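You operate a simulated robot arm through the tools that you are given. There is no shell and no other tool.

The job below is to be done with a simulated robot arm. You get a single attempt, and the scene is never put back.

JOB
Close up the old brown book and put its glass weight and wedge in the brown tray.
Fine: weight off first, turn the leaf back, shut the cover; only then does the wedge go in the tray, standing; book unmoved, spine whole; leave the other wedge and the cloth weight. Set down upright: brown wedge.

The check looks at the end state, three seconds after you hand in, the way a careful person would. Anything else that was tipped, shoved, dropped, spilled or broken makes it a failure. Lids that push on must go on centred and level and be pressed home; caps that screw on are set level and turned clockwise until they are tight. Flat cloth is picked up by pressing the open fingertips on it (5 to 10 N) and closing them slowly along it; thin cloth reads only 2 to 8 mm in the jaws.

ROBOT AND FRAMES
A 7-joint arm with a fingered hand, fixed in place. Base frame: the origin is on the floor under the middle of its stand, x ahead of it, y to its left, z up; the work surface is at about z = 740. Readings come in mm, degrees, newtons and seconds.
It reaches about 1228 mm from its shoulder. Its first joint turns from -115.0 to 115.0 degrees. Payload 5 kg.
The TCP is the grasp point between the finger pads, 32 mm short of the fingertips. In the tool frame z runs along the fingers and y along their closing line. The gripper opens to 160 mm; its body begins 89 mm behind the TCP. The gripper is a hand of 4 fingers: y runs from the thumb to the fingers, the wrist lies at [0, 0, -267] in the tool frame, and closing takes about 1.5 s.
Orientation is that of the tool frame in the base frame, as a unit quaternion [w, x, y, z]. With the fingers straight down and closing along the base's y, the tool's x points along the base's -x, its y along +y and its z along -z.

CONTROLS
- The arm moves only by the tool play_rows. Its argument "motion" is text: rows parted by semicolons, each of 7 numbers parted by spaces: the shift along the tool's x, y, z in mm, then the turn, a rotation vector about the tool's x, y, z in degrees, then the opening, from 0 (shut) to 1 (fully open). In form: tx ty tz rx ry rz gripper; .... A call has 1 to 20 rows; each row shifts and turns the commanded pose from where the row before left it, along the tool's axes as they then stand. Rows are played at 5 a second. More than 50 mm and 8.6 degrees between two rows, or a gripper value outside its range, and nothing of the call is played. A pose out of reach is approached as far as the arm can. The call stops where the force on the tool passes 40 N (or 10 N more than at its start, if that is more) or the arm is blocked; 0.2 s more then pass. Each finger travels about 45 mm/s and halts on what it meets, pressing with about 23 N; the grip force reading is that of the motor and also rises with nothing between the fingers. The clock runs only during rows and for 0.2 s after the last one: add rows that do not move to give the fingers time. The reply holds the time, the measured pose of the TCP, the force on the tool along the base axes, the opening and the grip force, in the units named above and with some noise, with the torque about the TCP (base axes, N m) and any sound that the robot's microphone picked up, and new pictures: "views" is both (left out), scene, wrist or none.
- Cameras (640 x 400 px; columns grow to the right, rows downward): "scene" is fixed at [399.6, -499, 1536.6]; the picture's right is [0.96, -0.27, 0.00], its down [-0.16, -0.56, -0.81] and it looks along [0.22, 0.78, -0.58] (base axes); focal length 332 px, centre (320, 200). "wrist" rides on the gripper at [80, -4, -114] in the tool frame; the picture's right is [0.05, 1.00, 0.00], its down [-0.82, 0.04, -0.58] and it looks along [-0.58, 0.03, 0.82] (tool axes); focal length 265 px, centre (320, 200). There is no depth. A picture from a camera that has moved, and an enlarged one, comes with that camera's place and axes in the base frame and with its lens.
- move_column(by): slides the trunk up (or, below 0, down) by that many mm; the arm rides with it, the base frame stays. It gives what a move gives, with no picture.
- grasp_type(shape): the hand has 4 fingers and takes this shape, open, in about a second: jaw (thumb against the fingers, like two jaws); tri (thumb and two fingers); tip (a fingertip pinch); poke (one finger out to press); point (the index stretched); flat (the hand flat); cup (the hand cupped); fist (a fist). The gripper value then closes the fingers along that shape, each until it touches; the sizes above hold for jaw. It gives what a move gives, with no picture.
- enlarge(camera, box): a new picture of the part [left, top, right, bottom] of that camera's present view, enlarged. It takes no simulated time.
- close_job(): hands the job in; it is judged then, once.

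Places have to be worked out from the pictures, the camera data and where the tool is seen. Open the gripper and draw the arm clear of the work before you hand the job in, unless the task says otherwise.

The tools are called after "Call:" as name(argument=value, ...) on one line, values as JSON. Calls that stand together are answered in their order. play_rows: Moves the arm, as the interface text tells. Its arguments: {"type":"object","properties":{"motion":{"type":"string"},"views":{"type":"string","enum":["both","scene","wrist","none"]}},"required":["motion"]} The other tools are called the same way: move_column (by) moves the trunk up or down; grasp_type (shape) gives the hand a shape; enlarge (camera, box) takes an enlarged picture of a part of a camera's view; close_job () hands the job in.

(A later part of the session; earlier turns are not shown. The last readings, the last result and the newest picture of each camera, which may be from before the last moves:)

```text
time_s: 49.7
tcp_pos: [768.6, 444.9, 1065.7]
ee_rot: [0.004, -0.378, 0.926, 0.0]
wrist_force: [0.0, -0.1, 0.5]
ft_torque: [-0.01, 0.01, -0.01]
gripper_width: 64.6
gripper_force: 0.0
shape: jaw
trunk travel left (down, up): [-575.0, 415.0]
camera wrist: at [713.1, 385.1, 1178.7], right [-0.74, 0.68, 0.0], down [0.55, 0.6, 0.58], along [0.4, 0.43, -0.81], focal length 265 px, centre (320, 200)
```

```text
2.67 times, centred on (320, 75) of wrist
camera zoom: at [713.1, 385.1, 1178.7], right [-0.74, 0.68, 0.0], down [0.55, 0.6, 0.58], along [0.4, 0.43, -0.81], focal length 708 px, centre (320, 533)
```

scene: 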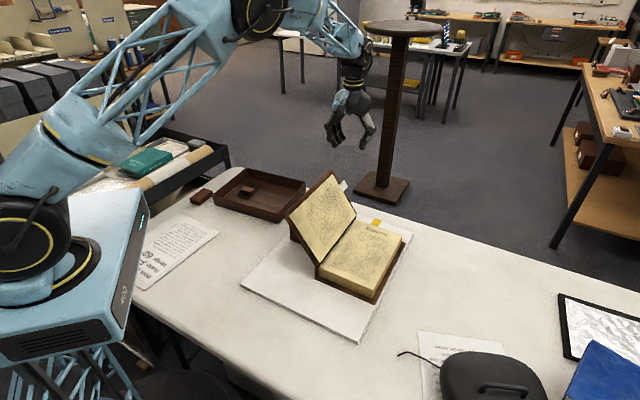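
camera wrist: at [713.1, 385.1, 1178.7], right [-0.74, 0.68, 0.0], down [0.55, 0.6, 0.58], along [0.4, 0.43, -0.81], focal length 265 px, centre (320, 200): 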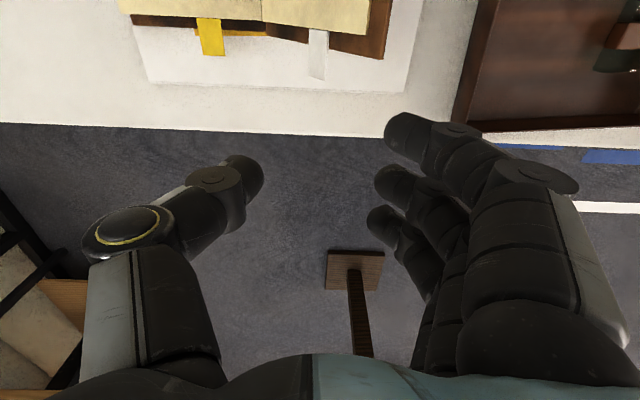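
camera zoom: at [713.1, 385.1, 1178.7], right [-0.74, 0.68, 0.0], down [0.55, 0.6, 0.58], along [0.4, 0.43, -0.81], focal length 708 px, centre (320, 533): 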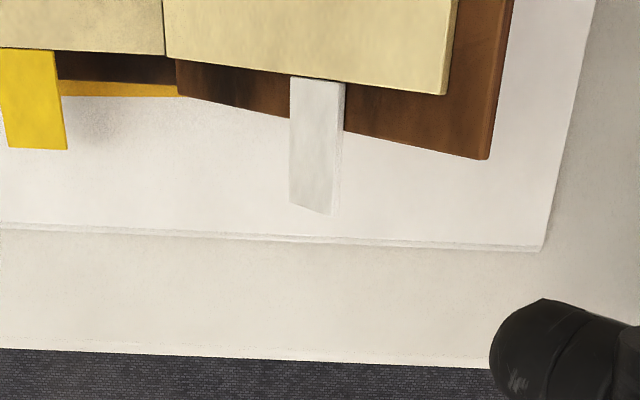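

From above I can now see the tab clearly: it projects ~25 mm past the cover's head edge, centre ≈ Rr −55 (left of hinge), z ≈ 907. I position the index finger behind it (centre ~17 mm off the cover edge line) and descend to TCP z ≈ 905.

Call:
play_rows(motion="6 8 0 0 0 0 0.4; 0 0 45 0 0 0 0.4; 0 0 45 0 0 0 0.4; 0 0 40 0 0 0 0.4; 0 0 30 0 0 0 0.4; 0 0 0 0 0 0 0.4", views="both")

Call:
enlarge(camera="scene", box=[290, 140, 410, 230])

Call:
enlarge(camera="wrist", box=[240, 40, 480, 190])

```text
time_s: 51.1
tcp_pos: [759.8, 444.2, 907.7]
ee_rot: [0.005, -0.379, 0.926, 0.0]
wrist_force: [-0.7, -0.9, 0.8]
ft_torque: [0.0, 0.0, -0.03]
gripper_width: 64.7
gripper_force: 0.2
shape: jaw
trunk travel left (down, up): [-575.0, 415.0]
camera wrist: at [705.1, 385.1, 1021.2], right [-0.74, 0.68, 0.0], down [0.55, 0.6, 0.58], along [0.4, 0.43, -0.81], focal length 265 px, centre (320, 200)
```

scene: 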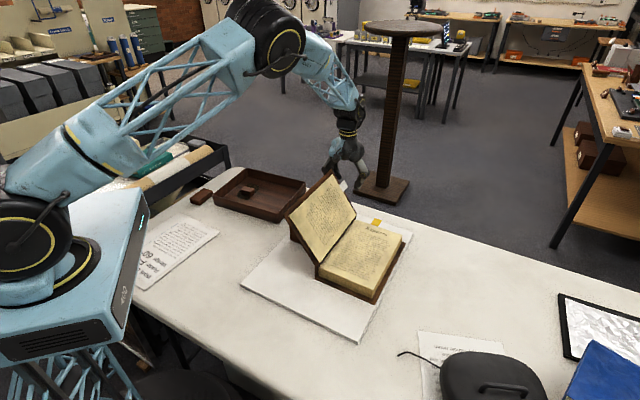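
wrist: 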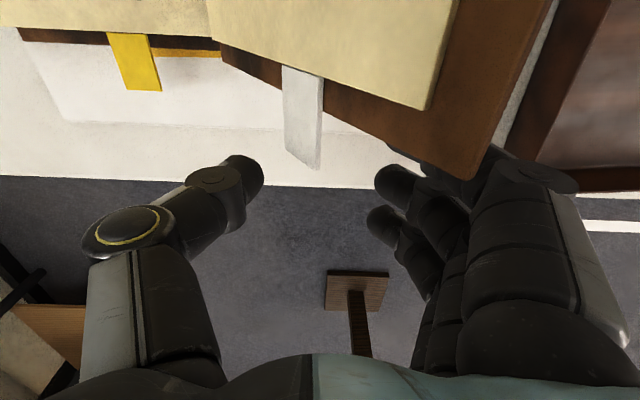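

```text
4.44 times, centred on (350, 185) of scene
camera zoom: at [399.6, -499.0, 1536.6], right [0.96, -0.27, 0.0], down [-0.16, -0.56, -0.81], along [0.22, 0.78, -0.58], focal length 1477 px, centre (187, 267)
```

zoom: 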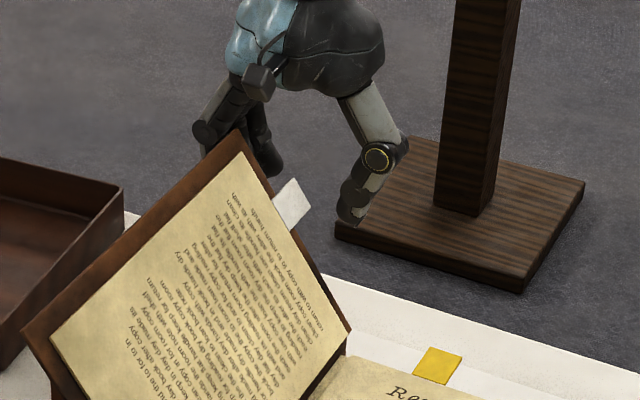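

```text
2.67 times, centred on (360, 115) of wrist
camera zoom: at [705.1, 385.1, 1021.2], right [-0.74, 0.68, 0.0], down [0.55, 0.6, 0.58], along [0.4, 0.43, -0.81], focal length 708 px, centre (213, 427)
```

zoom: 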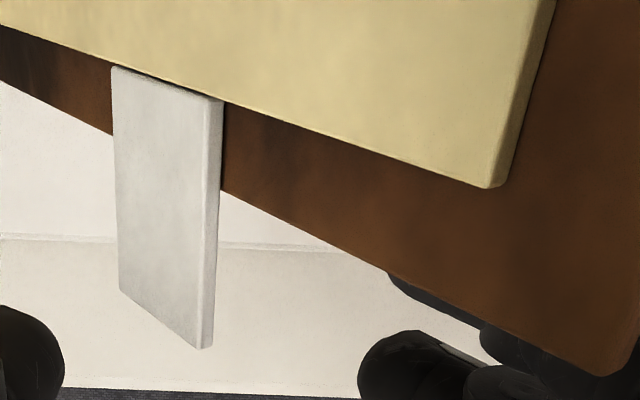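

Index is behind the tab with no contact; I slide 3 mm away from the cover edge and start sweeping toward the book (+R), checking part-way.

Call:
play_rows(motion="-3 -10 0 0 0 0 0.4; 0 -10 0 0 0 0 0.4; 0 -8 0 0 0 0 0.4; 0 -6 0 0 0 0 0.4; 0 0 0 0 0 0 0.4", views="both")

Call:
enlarge(camera="scene", box=[290, 140, 410, 230])

Call:
enlarge(camera="wrist", box=[240, 40, 480, 190])

```text
time_s: 52.3
tcp_pos: [788.3, 423.6, 907.4]
ee_rot: [0.004, -0.379, 0.925, 0.0]
wrist_force: [-0.1, 0.0, -0.4]
ft_torque: [0.0, 0.01, -0.01]
gripper_width: 64.5
gripper_force: 0.1
shape: jaw
trunk travel left (down, up): [-575.0, 415.0]
camera wrist: at [732.2, 364.2, 1021.2], right [-0.74, 0.68, 0.0], down [0.55, 0.6, 0.58], along [0.4, 0.43, -0.81], focal length 265 px, centre (320, 200)
```

scene: 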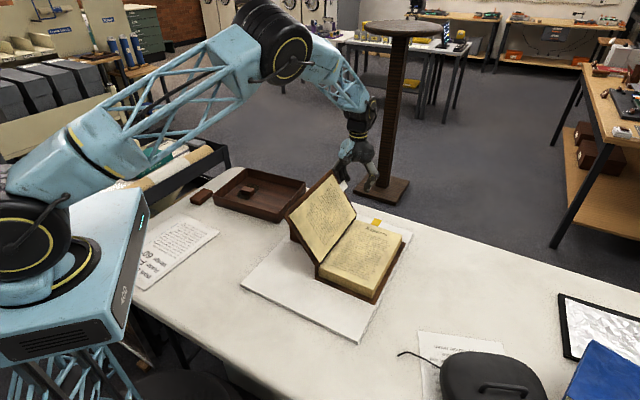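
wrist: 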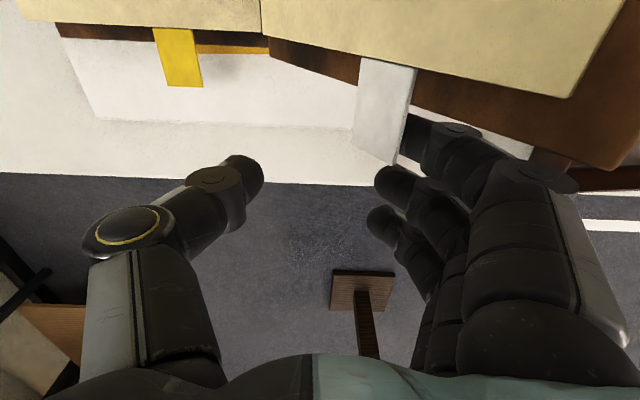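

```text
4.44 times, centred on (350, 185) of scene
camera zoom: at [399.6, -499.0, 1536.6], right [0.96, -0.27, 0.0], down [-0.16, -0.56, -0.81], along [0.22, 0.78, -0.58], focal length 1477 px, centre (187, 267)
```

zoom: 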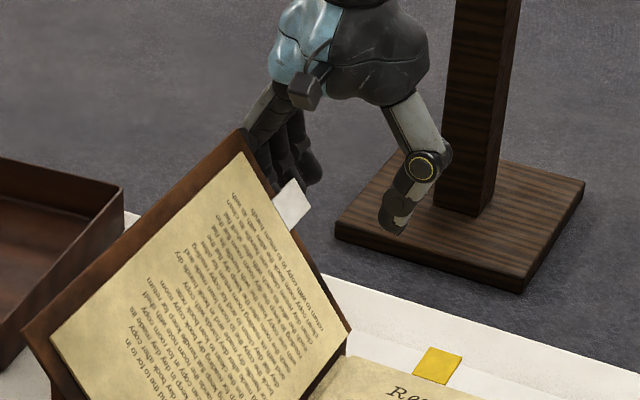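

```text
2.67 times, centred on (360, 115) of wrist
camera zoom: at [732.2, 364.2, 1021.2], right [-0.74, 0.68, 0.0], down [0.55, 0.6, 0.58], along [0.4, 0.43, -0.81], focal length 708 px, centre (213, 427)
```

zoom: 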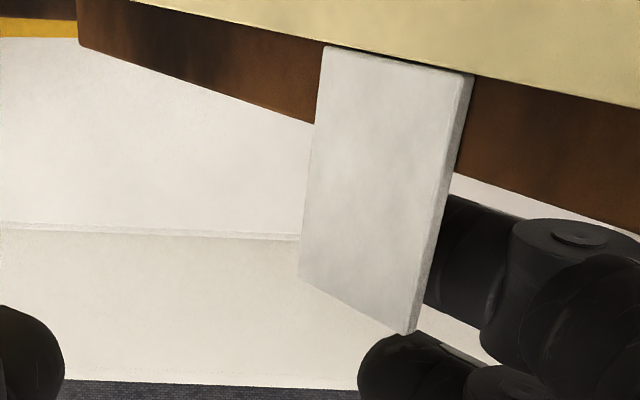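

The index fingertip is right behind the tab with good overlap and clear of the cover edge. I continue pushing slowly toward the book.

Call:
play_rows(motion="2 -6 0 0 0 0 0.4; 0 -6 0 0 0 0 0.4; 0 -6 0 0 0 0 0.4; 0 0 0 0 0 0 0.4", views="both")

Call:
enlarge(camera="scene", box=[290, 140, 410, 230])

Call:
enlarge(camera="wrist", box=[240, 20, 480, 170])

```text
time_s: 53.3
tcp_pos: [799.0, 409.3, 907.8]
ee_rot: [0.003, -0.379, 0.925, -0.001]
wrist_force: [0.2, 1.2, -0.3]
ft_torque: [0.02, -0.01, 0.0]
gripper_width: 64.5
gripper_force: 0.1
shape: jaw
trunk travel left (down, up): [-575.0, 415.0]
camera wrist: at [743.5, 349.5, 1020.4], right [-0.74, 0.68, 0.0], down [0.55, 0.6, 0.58], along [0.4, 0.43, -0.81], focal length 265 px, centre (320, 200)
```

scene: 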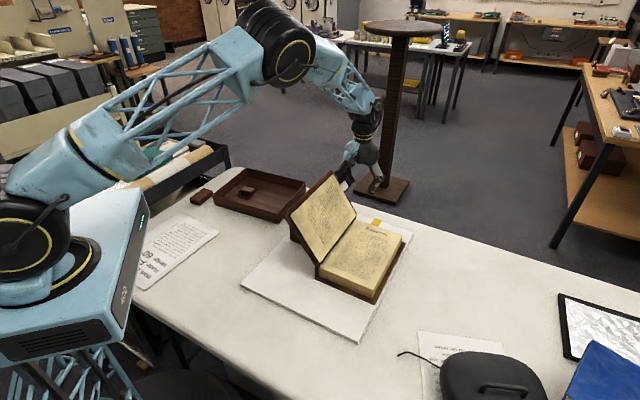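
wrist: 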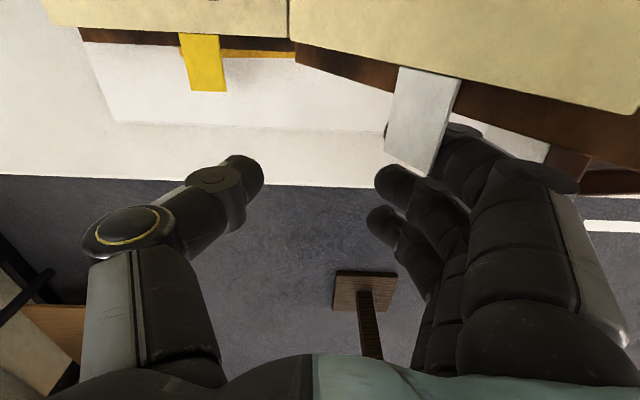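

```text
4.44 times, centred on (350, 185) of scene
camera zoom: at [399.6, -499.0, 1536.6], right [0.96, -0.27, 0.0], down [-0.16, -0.56, -0.81], along [0.22, 0.78, -0.58], focal length 1477 px, centre (187, 267)
```

zoom: 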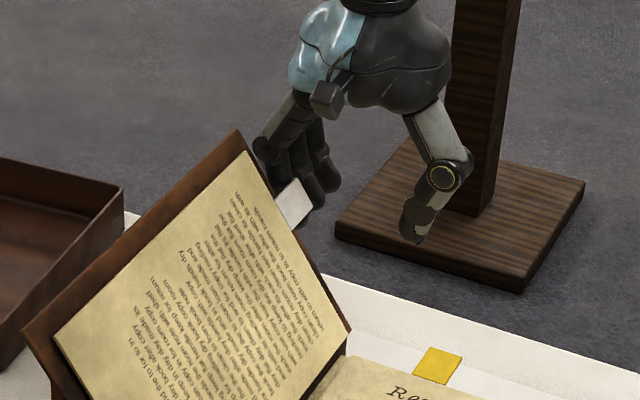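

```text
2.67 times, centred on (360, 95) of wrist
camera zoom: at [743.5, 349.5, 1020.4], right [-0.74, 0.68, 0.0], down [0.55, 0.6, 0.58], along [0.4, 0.43, -0.81], focal length 708 px, centre (213, 480)
```

zoom: 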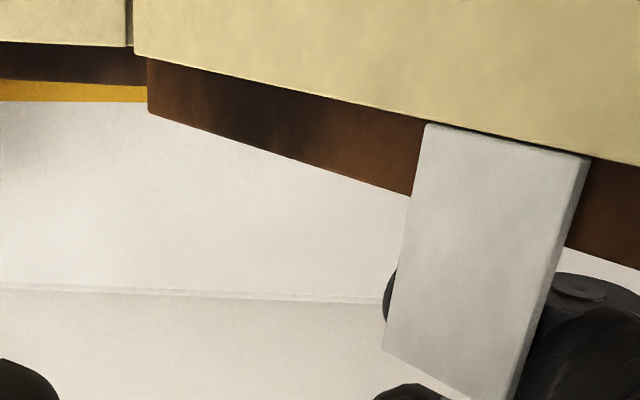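

The leaf has begun to move with only ~1 N; continuing the sweep another 36 mm.

Call:
play_rows(motion="0 -9 0 0 0 0 0.4; 0 -9 0 0 0 0 0.4; 0 -9 0 0 0 0 0.4; 0 -9 0 0 0 0 0.4; 0 0 0 0 0 0 0.4", views="both")

Call:
enlarge(camera="scene", box=[290, 140, 410, 230])

Call:
enlarge(camera="wrist", box=[240, 20, 480, 170])

```text
time_s: 54.5
tcp_pos: [825.3, 384.3, 907.5]
ee_rot: [0.004, -0.379, 0.925, 0.0]
wrist_force: [-0.3, 0.6, -0.3]
ft_torque: [-0.01, -0.01, -0.02]
gripper_width: 64.5
gripper_force: 0.0
shape: jaw
trunk travel left (down, up): [-575.0, 415.0]
camera wrist: at [769.5, 324.3, 1020.9], right [-0.74, 0.68, 0.0], down [0.55, 0.6, 0.58], along [0.4, 0.43, -0.81], focal length 265 px, centre (320, 200)
```

scene: 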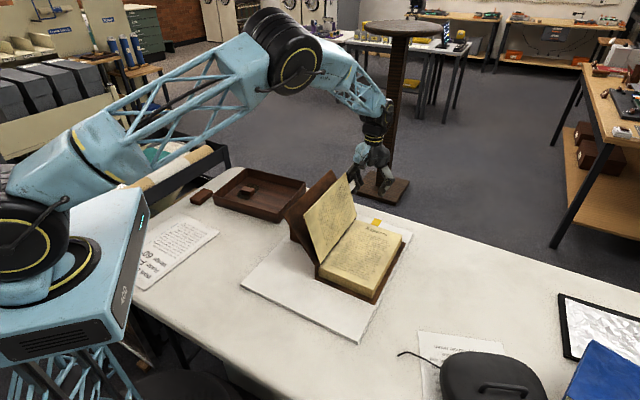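
wrist: 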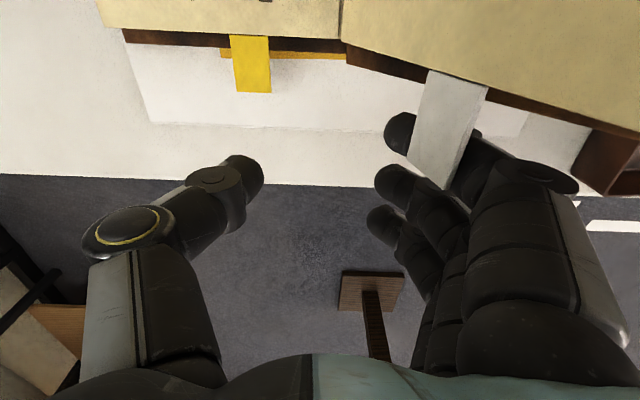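

```text
4.44 times, centred on (350, 185) of scene
camera zoom: at [399.6, -499.0, 1536.6], right [0.96, -0.27, 0.0], down [-0.16, -0.56, -0.81], along [0.22, 0.78, -0.58], focal length 1477 px, centre (187, 267)
```

zoom: 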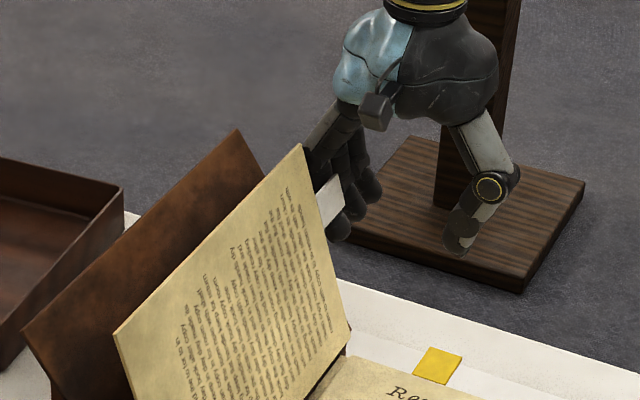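

```text
2.67 times, centred on (360, 95) of wrist
camera zoom: at [769.5, 324.3, 1020.9], right [-0.74, 0.68, 0.0], down [0.55, 0.6, 0.58], along [0.4, 0.43, -0.81], focal length 708 px, centre (213, 480)
```

zoom: 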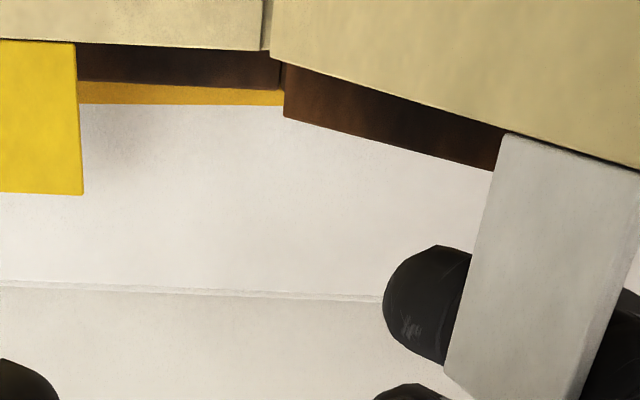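

Leaf is lifting away from the cover nicely. Continue sweeping another 40 mm.

Call:
play_rows(motion="0 -9 0 0 0 0 0.4; 0 -9 0 0 0 0 0.4; 0 -9 0 0 0 0 0.4; 0 -9 0 0 0 0 0.4; 0 0 0 0 0 0 0.4", views="both")

Call:
enlarge(camera="scene", box=[290, 140, 410, 230])

```text
time_s: 55.7
tcp_pos: [849.8, 359.5, 907.4]
ee_rot: [0.004, -0.378, 0.926, 0.0]
wrist_force: [0.0, 0.0, 0.2]
ft_torque: [-0.01, 0.01, -0.01]
gripper_width: 64.7
gripper_force: 0.0
shape: jaw
trunk travel left (down, up): [-575.0, 415.0]
camera wrist: at [794.0, 298.4, 1020.8], right [-0.74, 0.68, 0.0], down [0.55, 0.6, 0.58], along [0.4, 0.43, -0.81], focal length 265 px, centre (320, 200)
```

scene: 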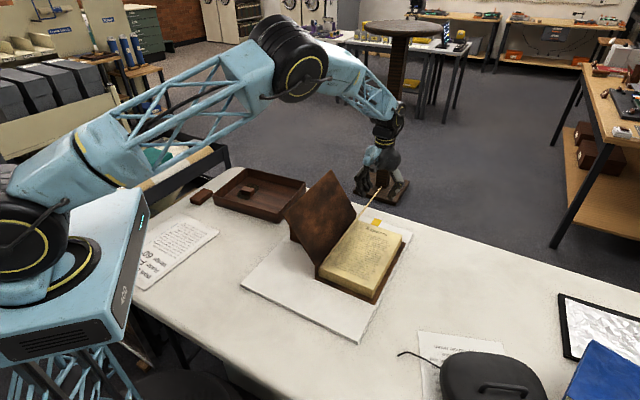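
wrist: 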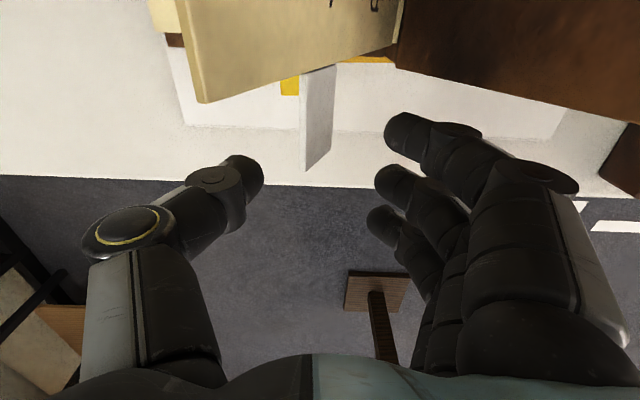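

```text
4.44 times, centred on (350, 185) of scene
camera zoom: at [399.6, -499.0, 1536.6], right [0.96, -0.27, 0.0], down [-0.16, -0.56, -0.81], along [0.22, 0.78, -0.58], focal length 1477 px, centre (187, 267)
```

zoom: 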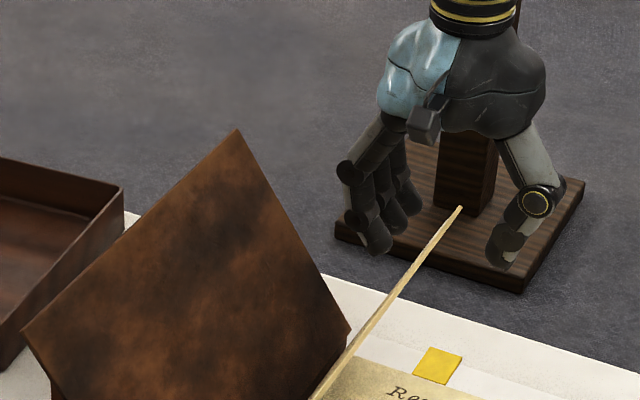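

The leaf has passed vertical and left the finger. Waiting briefly to see whether it falls by itself.

Call:
play_rows(motion="0 0 0 0 0 0 0.4; 0 0 0 0 0 0 0.4; 0 0 0 0 0 0 0.4", views="both")

Call:
enlarge(camera="scene", box=[290, 140, 410, 230])

```text
time_s: 56.5
tcp_pos: [849.7, 358.3, 907.6]
ee_rot: [0.004, -0.378, 0.926, -0.001]
wrist_force: [-0.1, 0.7, 0.0]
ft_torque: [0.01, -0.02, -0.01]
gripper_width: 64.6
gripper_force: 0.0
shape: jaw
trunk travel left (down, up): [-575.0, 415.0]
camera wrist: at [794.0, 298.4, 1020.8], right [-0.74, 0.68, 0.0], down [0.55, 0.6, 0.58], along [0.4, 0.43, -0.81], focal length 265 px, centre (320, 200)
```

scene: 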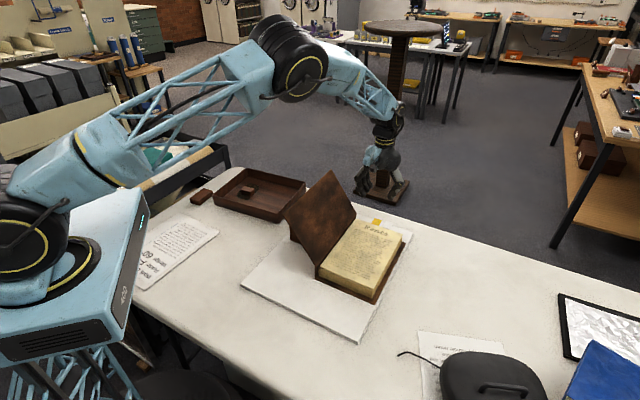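
wrist: 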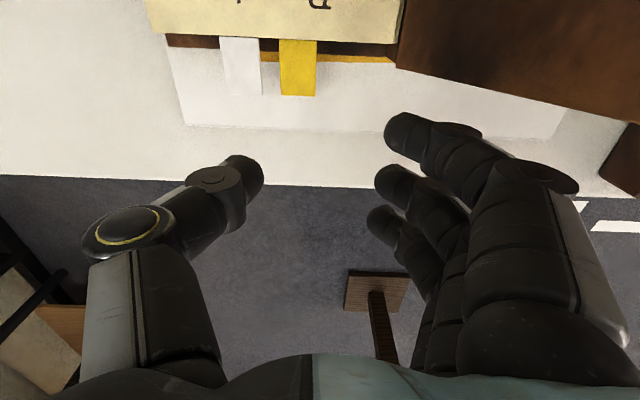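

```text
4.44 times, centred on (350, 185) of scene
camera zoom: at [399.6, -499.0, 1536.6], right [0.96, -0.27, 0.0], down [-0.16, -0.56, -0.81], along [0.22, 0.78, -0.58], focal length 1477 px, centre (187, 267)
```

zoom: 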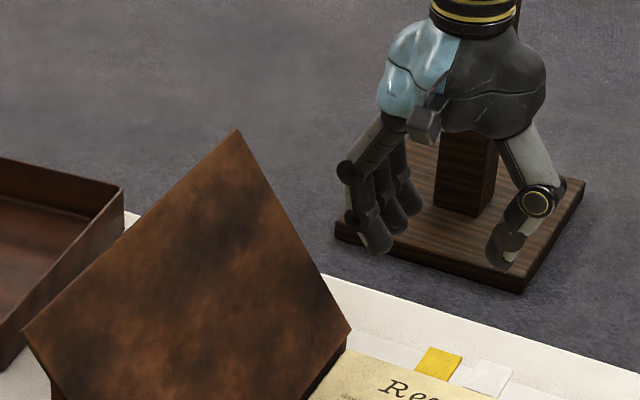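

The leaf has come down flat by itself. Now the cover: I raise the hand, and move over the cover's top edge on the head side of the wedge so that the fingers go behind it and the thumb in front.

Call:
play_rows(motion="0 0 -45 0 0 0 0.4; 0 0 -45 0 0 0 0.4; 0 0 -45 0 0 0 0.45; 0 0 -40 0 0 0 0.5; 25 37 0 0 0 0 0.5; 25 37 0 0 0 0 0.5; 25 37 0 0 0 0 0.5; 26 36 0 0 0 0 0.5; 0 0 0 0 0 0 0.5; 0 0 0 0 0 0 0.5", views="both")

Call:
enlarge(camera="scene", box=[270, 110, 430, 310])

Call:
enlarge(camera="wrist", box=[160, 0, 480, 200])

```text
time_s: 58.7
tcp_pos: [673.0, 392.6, 1081.4]
ee_rot: [0.003, -0.38, 0.925, 0.0]
wrist_force: [-0.1, -0.5, 0.1]
ft_torque: [0.0, 0.02, 0.0]
gripper_width: 79.3
gripper_force: 0.0
shape: jaw
trunk travel left (down, up): [-575.0, 415.0]
camera wrist: at [617.8, 332.4, 1194.3], right [-0.74, 0.68, 0.0], down [0.55, 0.6, 0.58], along [0.4, 0.43, -0.81], focal length 265 px, centre (320, 200)
```

scene: 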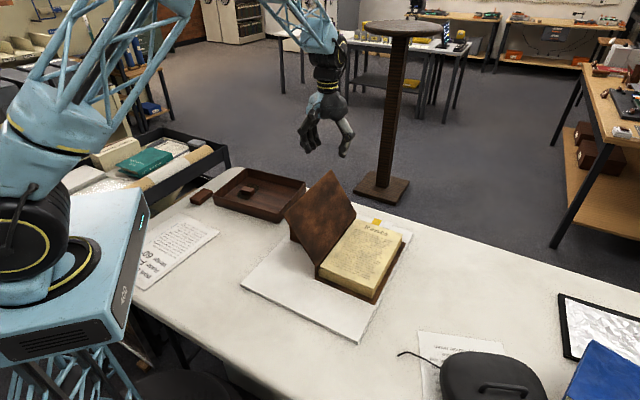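
wrist: 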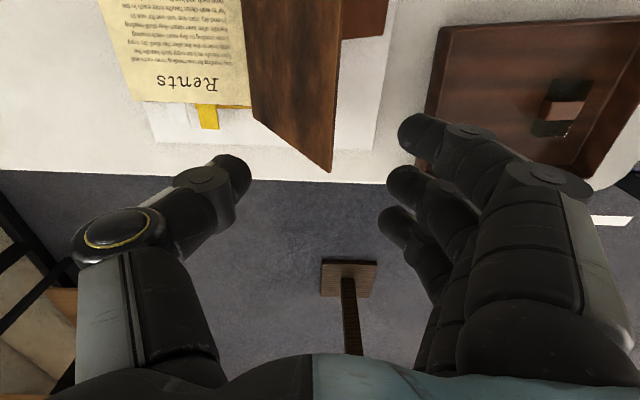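

```text
2.00 times, centred on (350, 210) of scene
camera zoom: at [399.6, -499.0, 1536.6], right [0.96, -0.27, 0.0], down [-0.16, -0.56, -0.81], along [0.22, 0.78, -0.58], focal length 665 px, centre (260, 180)
```

zoom: 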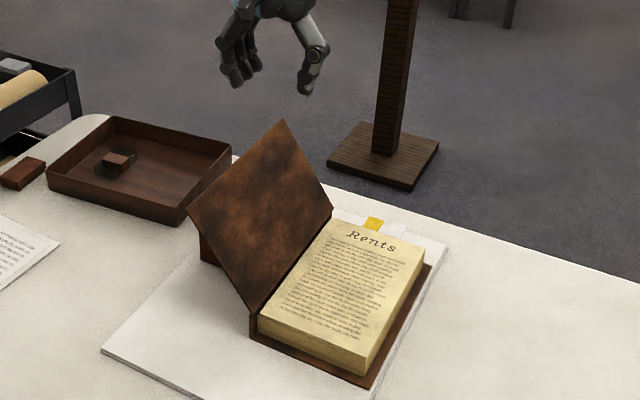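

```text
2.00 times, centred on (320, 100) of wrist
camera zoom: at [617.8, 332.4, 1194.3], right [-0.74, 0.68, 0.0], down [0.55, 0.6, 0.58], along [0.4, 0.43, -0.81], focal length 531 px, centre (320, 400)
```

zoom: 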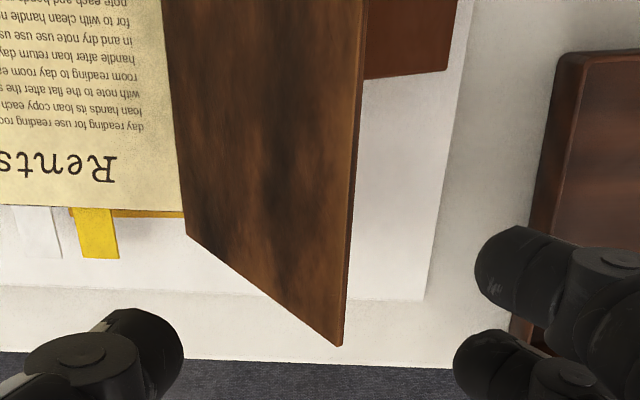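

Leaf lies properly closed ("Rents" page up). The cover's top head corner re-checks at (700,434,968); the hand straddles the top edge with ≥25 mm each side, so I descend to TCP z ≈ 962.

Call:
play_rows(motion="0 0 40 0 0 0 0.5; 0 0 40 0 0 0 0.5; 0 0 25 0 0 0 0.5; 0 0 14 0 0 0 0.5; 0 0 0 0 0 0 0.5", views="both")

Call:
enlarge(camera="scene", box=[270, 110, 400, 230])

```text
time_s: 59.9
tcp_pos: [673.3, 392.1, 961.4]
ee_rot: [0.004, -0.378, 0.926, 0.0]
wrist_force: [-0.6, 0.6, -0.3]
ft_torque: [0.02, 0.0, 0.02]
gripper_width: 79.5
gripper_force: 0.0
shape: jaw
trunk travel left (down, up): [-575.0, 415.0]
camera wrist: at [617.8, 331.3, 1075.0], right [-0.74, 0.68, 0.0], down [0.55, 0.6, 0.58], along [0.4, 0.43, -0.81], focal length 265 px, centre (320, 200)
```

scene: 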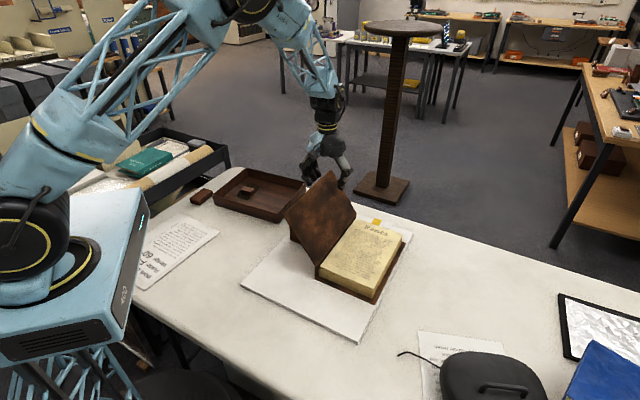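
wrist: 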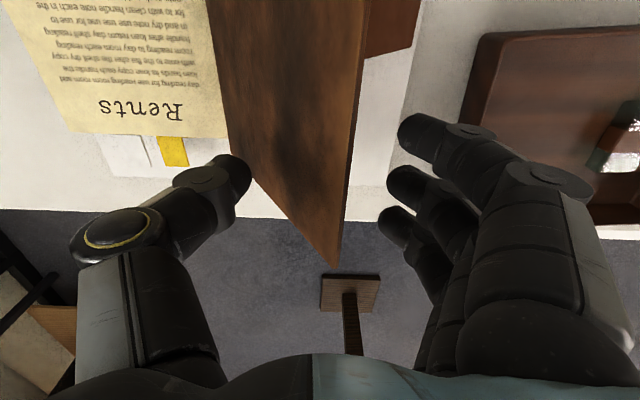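

```text
3.33 times, centred on (335, 170) of scene
camera zoom: at [399.6, -499.0, 1536.6], right [0.96, -0.27, 0.0], down [-0.16, -0.56, -0.81], along [0.22, 0.78, -0.58], focal length 1108 px, centre (270, 300)
```

zoom: 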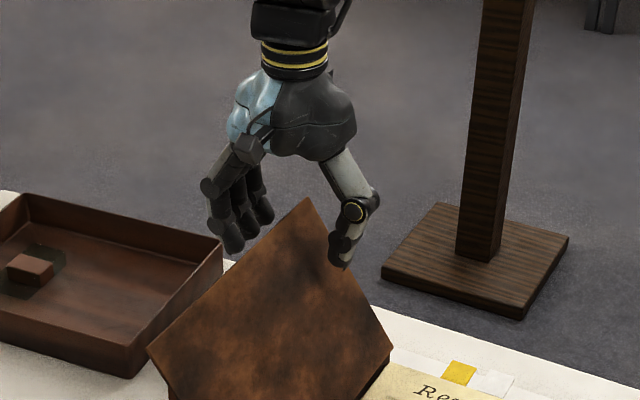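

Straddling as intended. I narrow the jaws a bit and begin pushing the cover toward the book with the fingers behind its top edge.

Call:
play_rows(motion="0 0 0 0 0 0 0.42; 0 -5 0 0 0 0 0.38; 0 -8 0 0 0 0 0.38; 0 -8 0 0 0 0 0.38; 0 -8 0 0 0 0 0.38; 0 0 0 0 0 0 0.38", views="both")

Call:
enlarge(camera="scene", box=[270, 110, 400, 230])

```text
time_s: 61.3
tcp_pos: [693.1, 371.7, 963.3]
ee_rot: [0.004, -0.379, 0.925, 0.0]
wrist_force: [-0.5, -0.7, 0.5]
ft_torque: [-0.04, -0.05, 0.0]
gripper_width: 61.6
gripper_force: 0.0
shape: jaw
trunk travel left (down, up): [-575.0, 415.0]
camera wrist: at [638.0, 310.4, 1075.6], right [-0.74, 0.68, 0.0], down [0.55, 0.6, 0.58], along [0.4, 0.43, -0.81], focal length 265 px, centre (320, 200)
```

scene: 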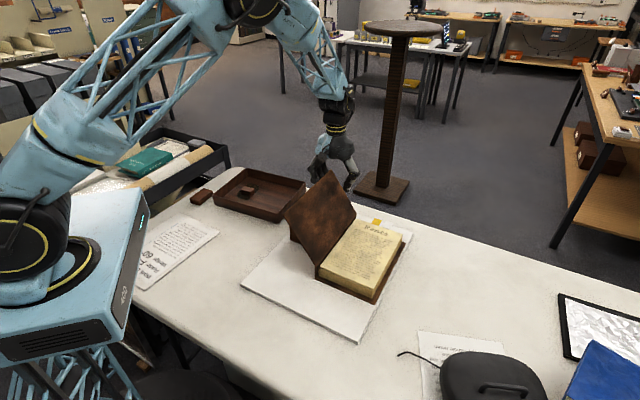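
wrist: 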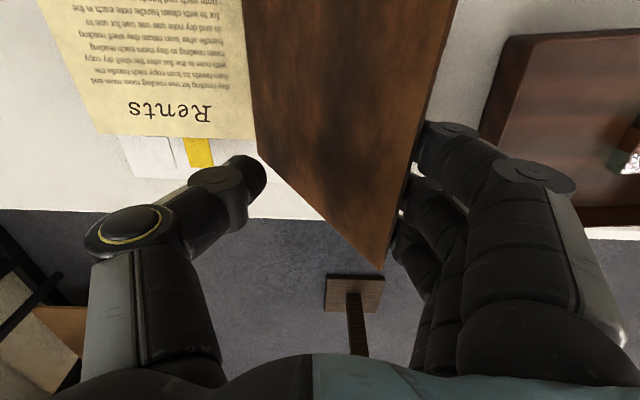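

```text
3.33 times, centred on (335, 170) of scene
camera zoom: at [399.6, -499.0, 1536.6], right [0.96, -0.27, 0.0], down [-0.16, -0.56, -0.81], along [0.22, 0.78, -0.58], focal length 1108 px, centre (270, 300)
```

zoom: 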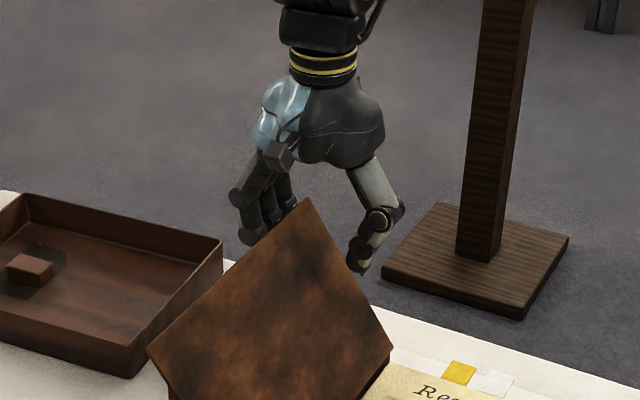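

Fingers are just at the back of the cover. Continuing the push in small steps and watching the force.

Call:
play_rows(motion="0 -6 0 0 0 0 0.38; 0 -6 0 0 0 0 0.38; 0 -6 0 0 0 0 0.38; 0 0 0 0 0 0 0.38", views="both")

Call:
enlarge(camera="scene", box=[270, 110, 400, 230])

```text
time_s: 62.3
tcp_pos: [705.8, 358.4, 962.0]
ee_rot: [0.005, -0.379, 0.926, 0.0]
wrist_force: [0.0, 0.2, 0.2]
ft_torque: [0.01, 0.02, 0.02]
gripper_width: 61.6
gripper_force: 0.0
shape: jaw
trunk travel left (down, up): [-575.0, 415.0]
camera wrist: at [650.9, 298.3, 1075.6], right [-0.74, 0.68, 0.0], down [0.55, 0.6, 0.58], along [0.4, 0.43, -0.81], focal length 265 px, centre (320, 200)
```

scene: 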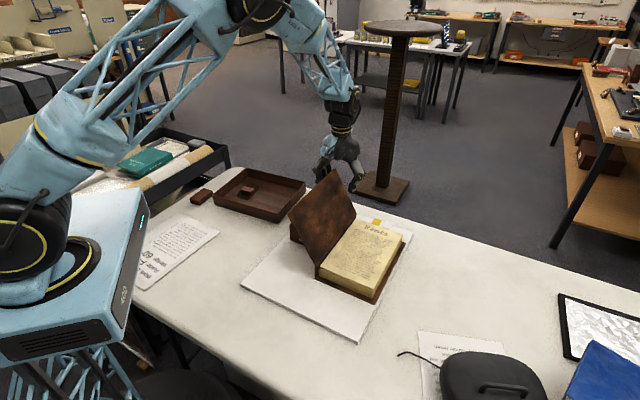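
wrist: 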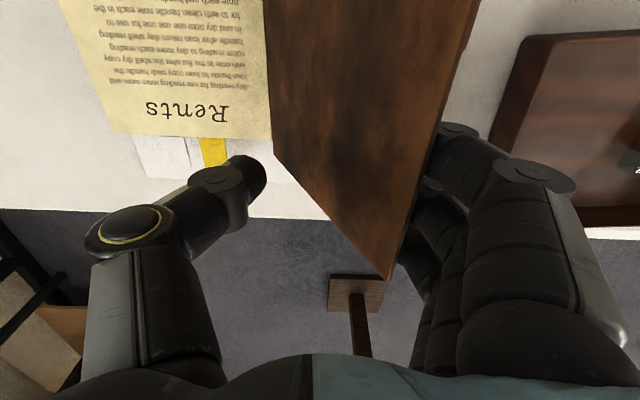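

```text
3.33 times, centred on (335, 170) of scene
camera zoom: at [399.6, -499.0, 1536.6], right [0.96, -0.27, 0.0], down [-0.16, -0.56, -0.81], along [0.22, 0.78, -0.58], focal length 1108 px, centre (270, 300)
```

zoom: 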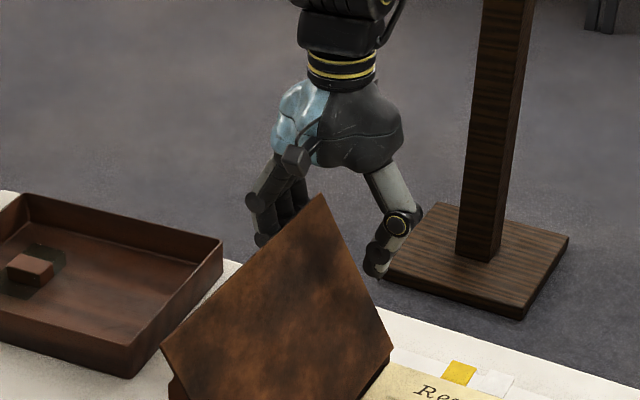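

The cover follows with practically no force. Continuing.

Call:
play_rows(motion="0 -8 0 0 0 0 0.38; 0 -8 0 0 0 0 0.38; 0 -8 0 0 0 0 0.38; 0 -8 0 0 0 0 0.38; 0 -8 0 0 0 0 0.38; 0 0 0 0 0 0 0.38", views="both")

Call:
enlarge(camera="scene", box=[270, 110, 400, 230])

```text
time_s: 63.7
tcp_pos: [734.3, 330.7, 962.8]
ee_rot: [0.004, -0.379, 0.926, -0.001]
wrist_force: [-0.2, 0.0, -0.1]
ft_torque: [-0.01, 0.0, 0.0]
gripper_width: 61.7
gripper_force: 0.1
shape: jaw
trunk travel left (down, up): [-575.0, 415.0]
camera wrist: at [679.4, 270.5, 1076.0], right [-0.74, 0.68, 0.0], down [0.55, 0.6, 0.58], along [0.4, 0.43, -0.81], focal length 265 px, centre (320, 200)
```

scene: 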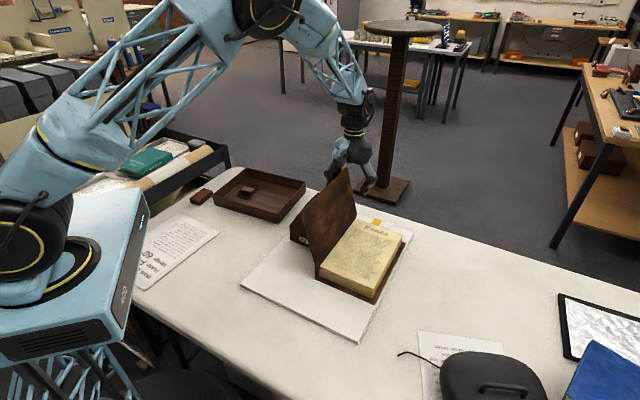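
wrist: 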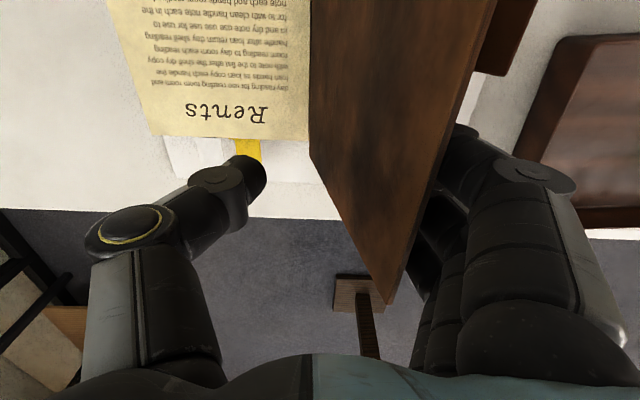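

```text
3.33 times, centred on (335, 170) of scene
camera zoom: at [399.6, -499.0, 1536.6], right [0.96, -0.27, 0.0], down [-0.16, -0.56, -0.81], along [0.22, 0.78, -0.58], focal length 1108 px, centre (270, 300)
```

zoom: 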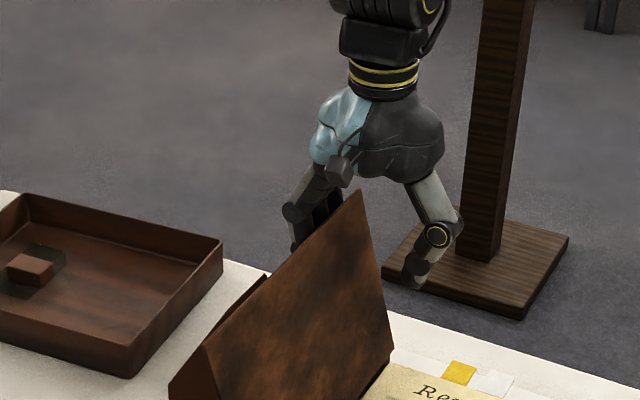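

The cover is near 103° now. To keep the edge near the fingertips (small gap to the thumb) I raise the hand 30 mm and narrow the jaws, then bring the cover to about vertical.

Call:
play_rows(motion="0 0 -10 0 0 0 0.38; 0 0 -10 0 0 0 0.38; 0 0 -8 0 0 0 0.34; 0 0 0 0 0 0 0.3; 0 0 0 0 0 0 0.28; 0 -6 0 0 0 0 0.28; 0 -6 0 0 0 0 0.28; 0 0 0 0 0 0 0.28", views="both")

Call:
enlarge(camera="scene", box=[290, 110, 420, 230])

```text
time_s: 65.5
tcp_pos: [742.1, 321.6, 989.6]
ee_rot: [0.004, -0.378, 0.926, 0.0]
wrist_force: [0.0, 0.3, 0.2]
ft_torque: [0.0, 0.0, -0.03]
gripper_width: 45.4
gripper_force: 0.1
shape: jaw
trunk travel left (down, up): [-575.0, 415.0]
camera wrist: at [687.2, 261.3, 1103.5], right [-0.74, 0.68, 0.0], down [0.55, 0.6, 0.58], along [0.4, 0.43, -0.81], focal length 265 px, centre (320, 200)
```

scene: 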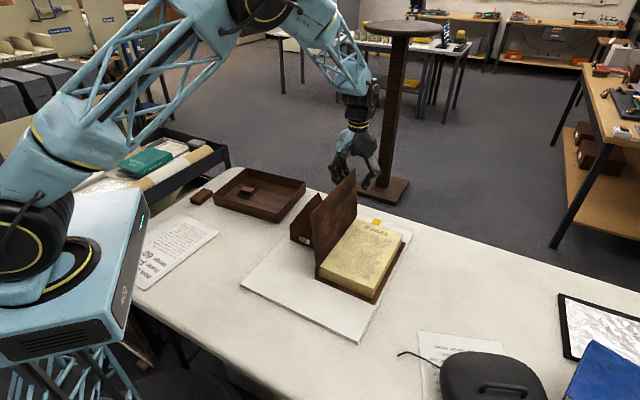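
wrist: 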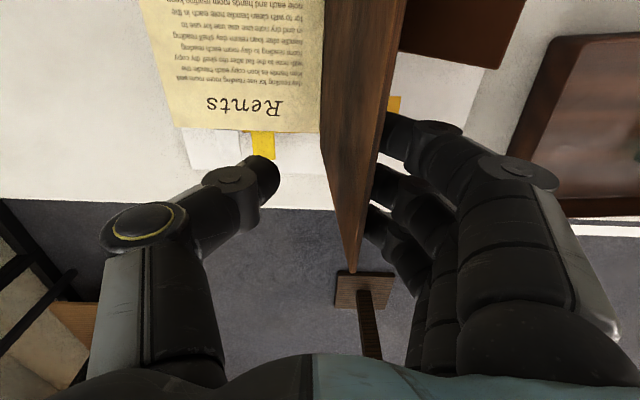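

```text
3.33 times, centred on (355, 170) of scene
camera zoom: at [399.6, -499.0, 1536.6], right [0.96, -0.27, 0.0], down [-0.16, -0.56, -0.81], along [0.22, 0.78, -0.58], focal length 1108 px, centre (203, 300)
```

zoom: 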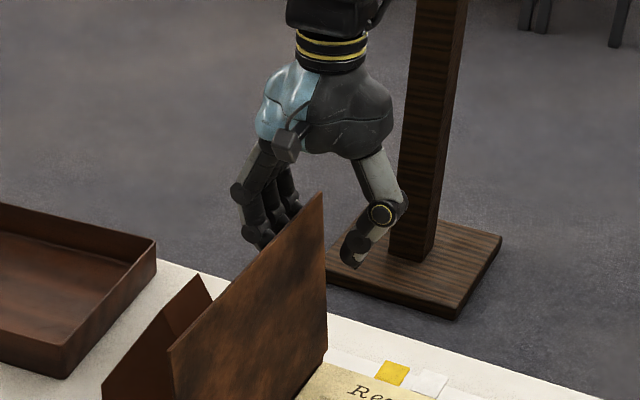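

The cover is within a few degrees of vertical, touching the fingers, with the thumb ~40 mm in front. I edge it just past vertical so that it leans onto the thumb.

Call:
play_rows(motion="0 -6 -5 0 0 0 0.28; 0 -5 -3 0 0 0 0.28; 0 -5 0 0 0 0 0.28; 0 0 0 0 0 0 0.28; 0 0 0 0 0 0 0.28", views="both")

Call:
enlarge(camera="scene", box=[290, 110, 420, 230])

```text
time_s: 66.7
tcp_pos: [753.6, 309.7, 997.6]
ee_rot: [0.004, -0.379, 0.925, 0.0]
wrist_force: [0.6, 1.2, -0.2]
ft_torque: [-0.01, 0.0, 0.01]
gripper_width: 45.1
gripper_force: 0.1
shape: jaw
trunk travel left (down, up): [-575.0, 415.0]
camera wrist: at [698.6, 249.9, 1112.1], right [-0.74, 0.68, 0.0], down [0.55, 0.6, 0.58], along [0.4, 0.43, -0.81], focal length 265 px, centre (320, 200)
```

scene: 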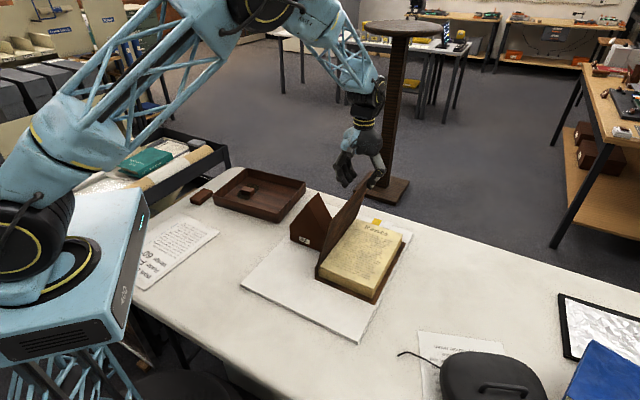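
wrist: 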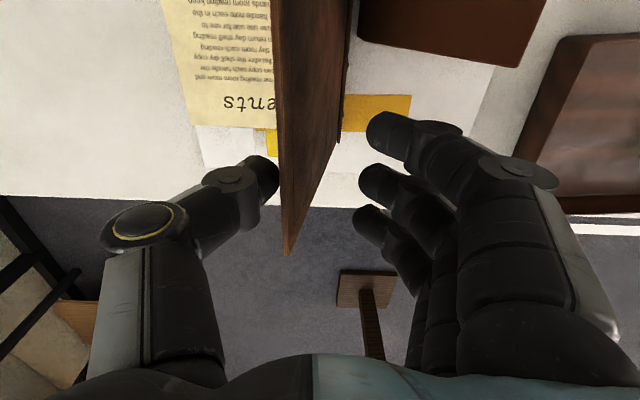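

```text
3.33 times, centred on (355, 170) of scene
camera zoom: at [399.6, -499.0, 1536.6], right [0.96, -0.27, 0.0], down [-0.16, -0.56, -0.81], along [0.22, 0.78, -0.58], focal length 1108 px, centre (203, 300)
```

zoom: 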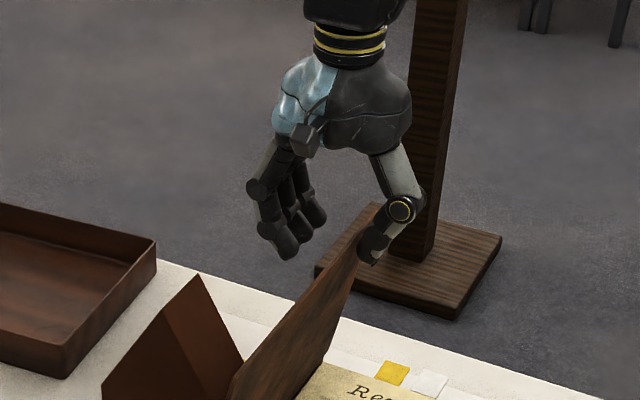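

The cover is now leaning gently on the thumb (≈75°). I lower it by letting the thumb retreat along the cover's arc while tilting the hand so the thumb goes underneath.

Call:
play_rows(motion="0 -9 2.2 -4 0 0 0.28; 0 -9 2.2 -4 0 0 0.28; 0 -13.6 2.4 -3.5 0 0 0.28; 0 -13.7 2.3 -3.5 0 0 0.28; 0 0 0 0 0 0 0.28", views="both")

Call:
enlarge(camera="scene", box=[290, 110, 450, 270])

```text
time_s: 67.9
tcp_pos: [784.7, 278.9, 984.7]
ee_rot: [-0.046, -0.376, 0.918, 0.121]
wrist_force: [0.7, 0.5, 0.3]
ft_torque: [-0.01, 0.01, 0.03]
gripper_width: 45.0
gripper_force: 0.0
shape: jaw
trunk travel left (down, up): [-575.0, 415.0]
camera wrist: at [750.8, 197.5, 1093.9], right [-0.72, 0.65, 0.25], down [0.65, 0.49, 0.58], along [0.25, 0.58, -0.78], focal length 265 px, centre (320, 200)
```

scene: 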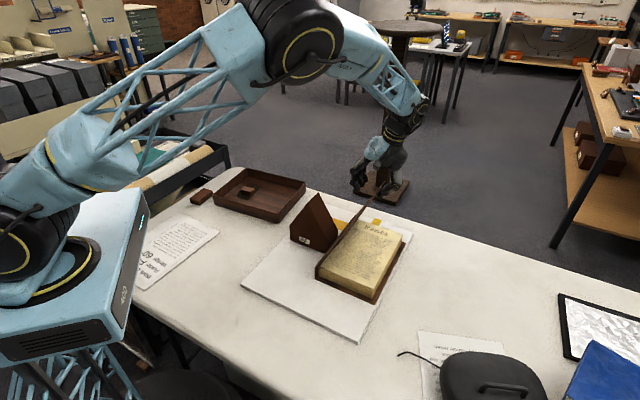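
wrist: 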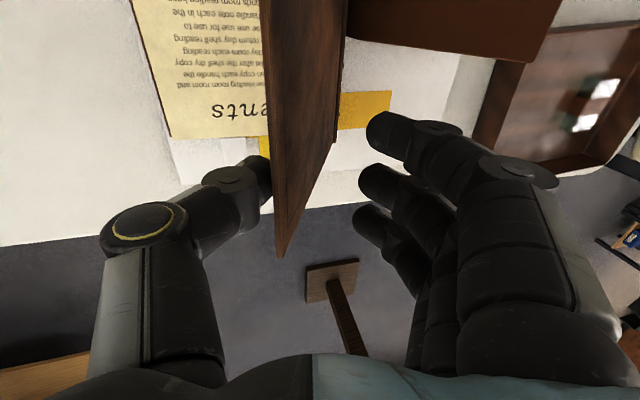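

```text
2.50 times, centred on (370, 190) of scene
camera zoom: at [399.6, -499.0, 1536.6], right [0.96, -0.27, 0.0], down [-0.16, -0.56, -0.81], along [0.22, 0.78, -0.58], focal length 831 px, centre (195, 225)
```

zoom: 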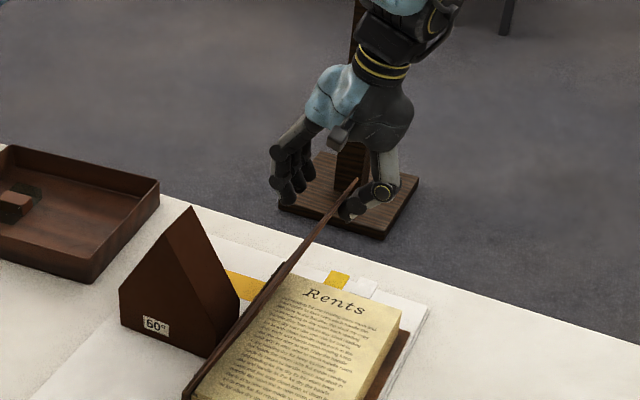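

Working well – the cover follows on the thumb, force under 1 N. Continuing the arc.

Call:
play_rows(motion="0 -13.5 2.6 -3.5 0 0 0.28; 0 -13.6 2.7 -3.5 0 0 0.28; 0 -13.4 3 -3 0 0 0.28; 0 -13.5 3 -3 0 0 0.28; 0 -13 3.9 -2 0 0 0.28; 0 -13.1 4 -2 0 0 0.28; 0 0 0 0 0 0 0.28", views="both")

Call:
enlarge(camera="scene", box=[290, 110, 450, 270])

```text
time_s: 69.5
tcp_pos: [832.3, 232.8, 935.5]
ee_rot: [-0.1, -0.365, 0.89, 0.255]
wrist_force: [0.1, -0.5, -1.5]
ft_torque: [0.0, -0.01, 0.0]
gripper_width: 45.5
gripper_force: 0.1
shape: jaw
trunk travel left (down, up): [-575.0, 415.0]
camera wrist: at [818.5, 129.5, 1029.7], right [-0.63, 0.57, 0.53], down [0.77, 0.38, 0.52], along [0.1, 0.73, -0.67], focal length 265 px, centre (320, 200)
```

scene: 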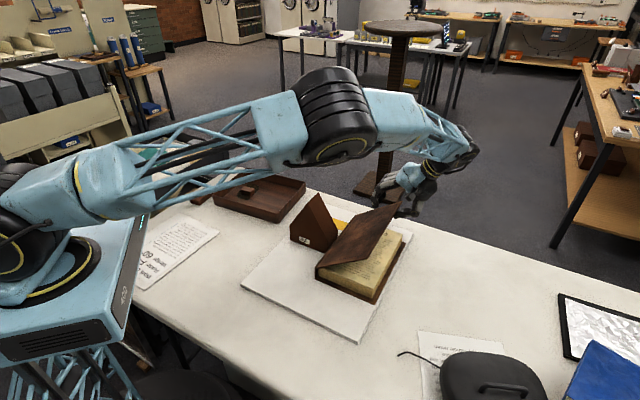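
wrist: 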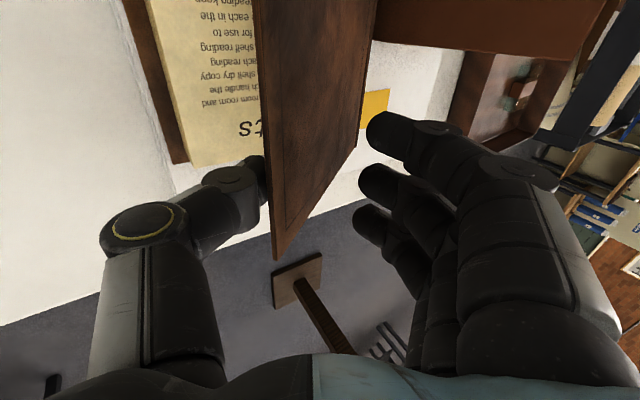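

```text
2.50 times, centred on (370, 190) of scene
camera zoom: at [399.6, -499.0, 1536.6], right [0.96, -0.27, 0.0], down [-0.16, -0.56, -0.81], along [0.22, 0.78, -0.58], focal length 831 px, centre (195, 225)
```

zoom: 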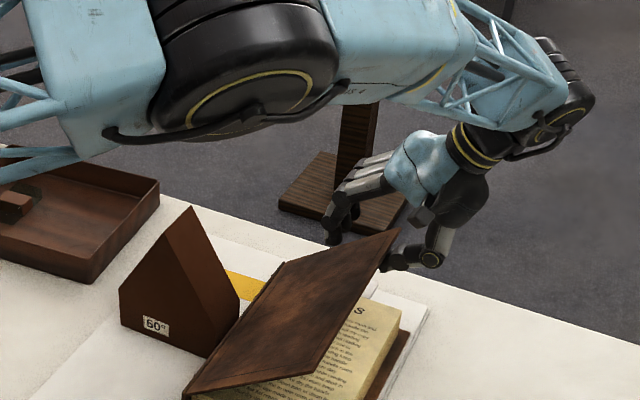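

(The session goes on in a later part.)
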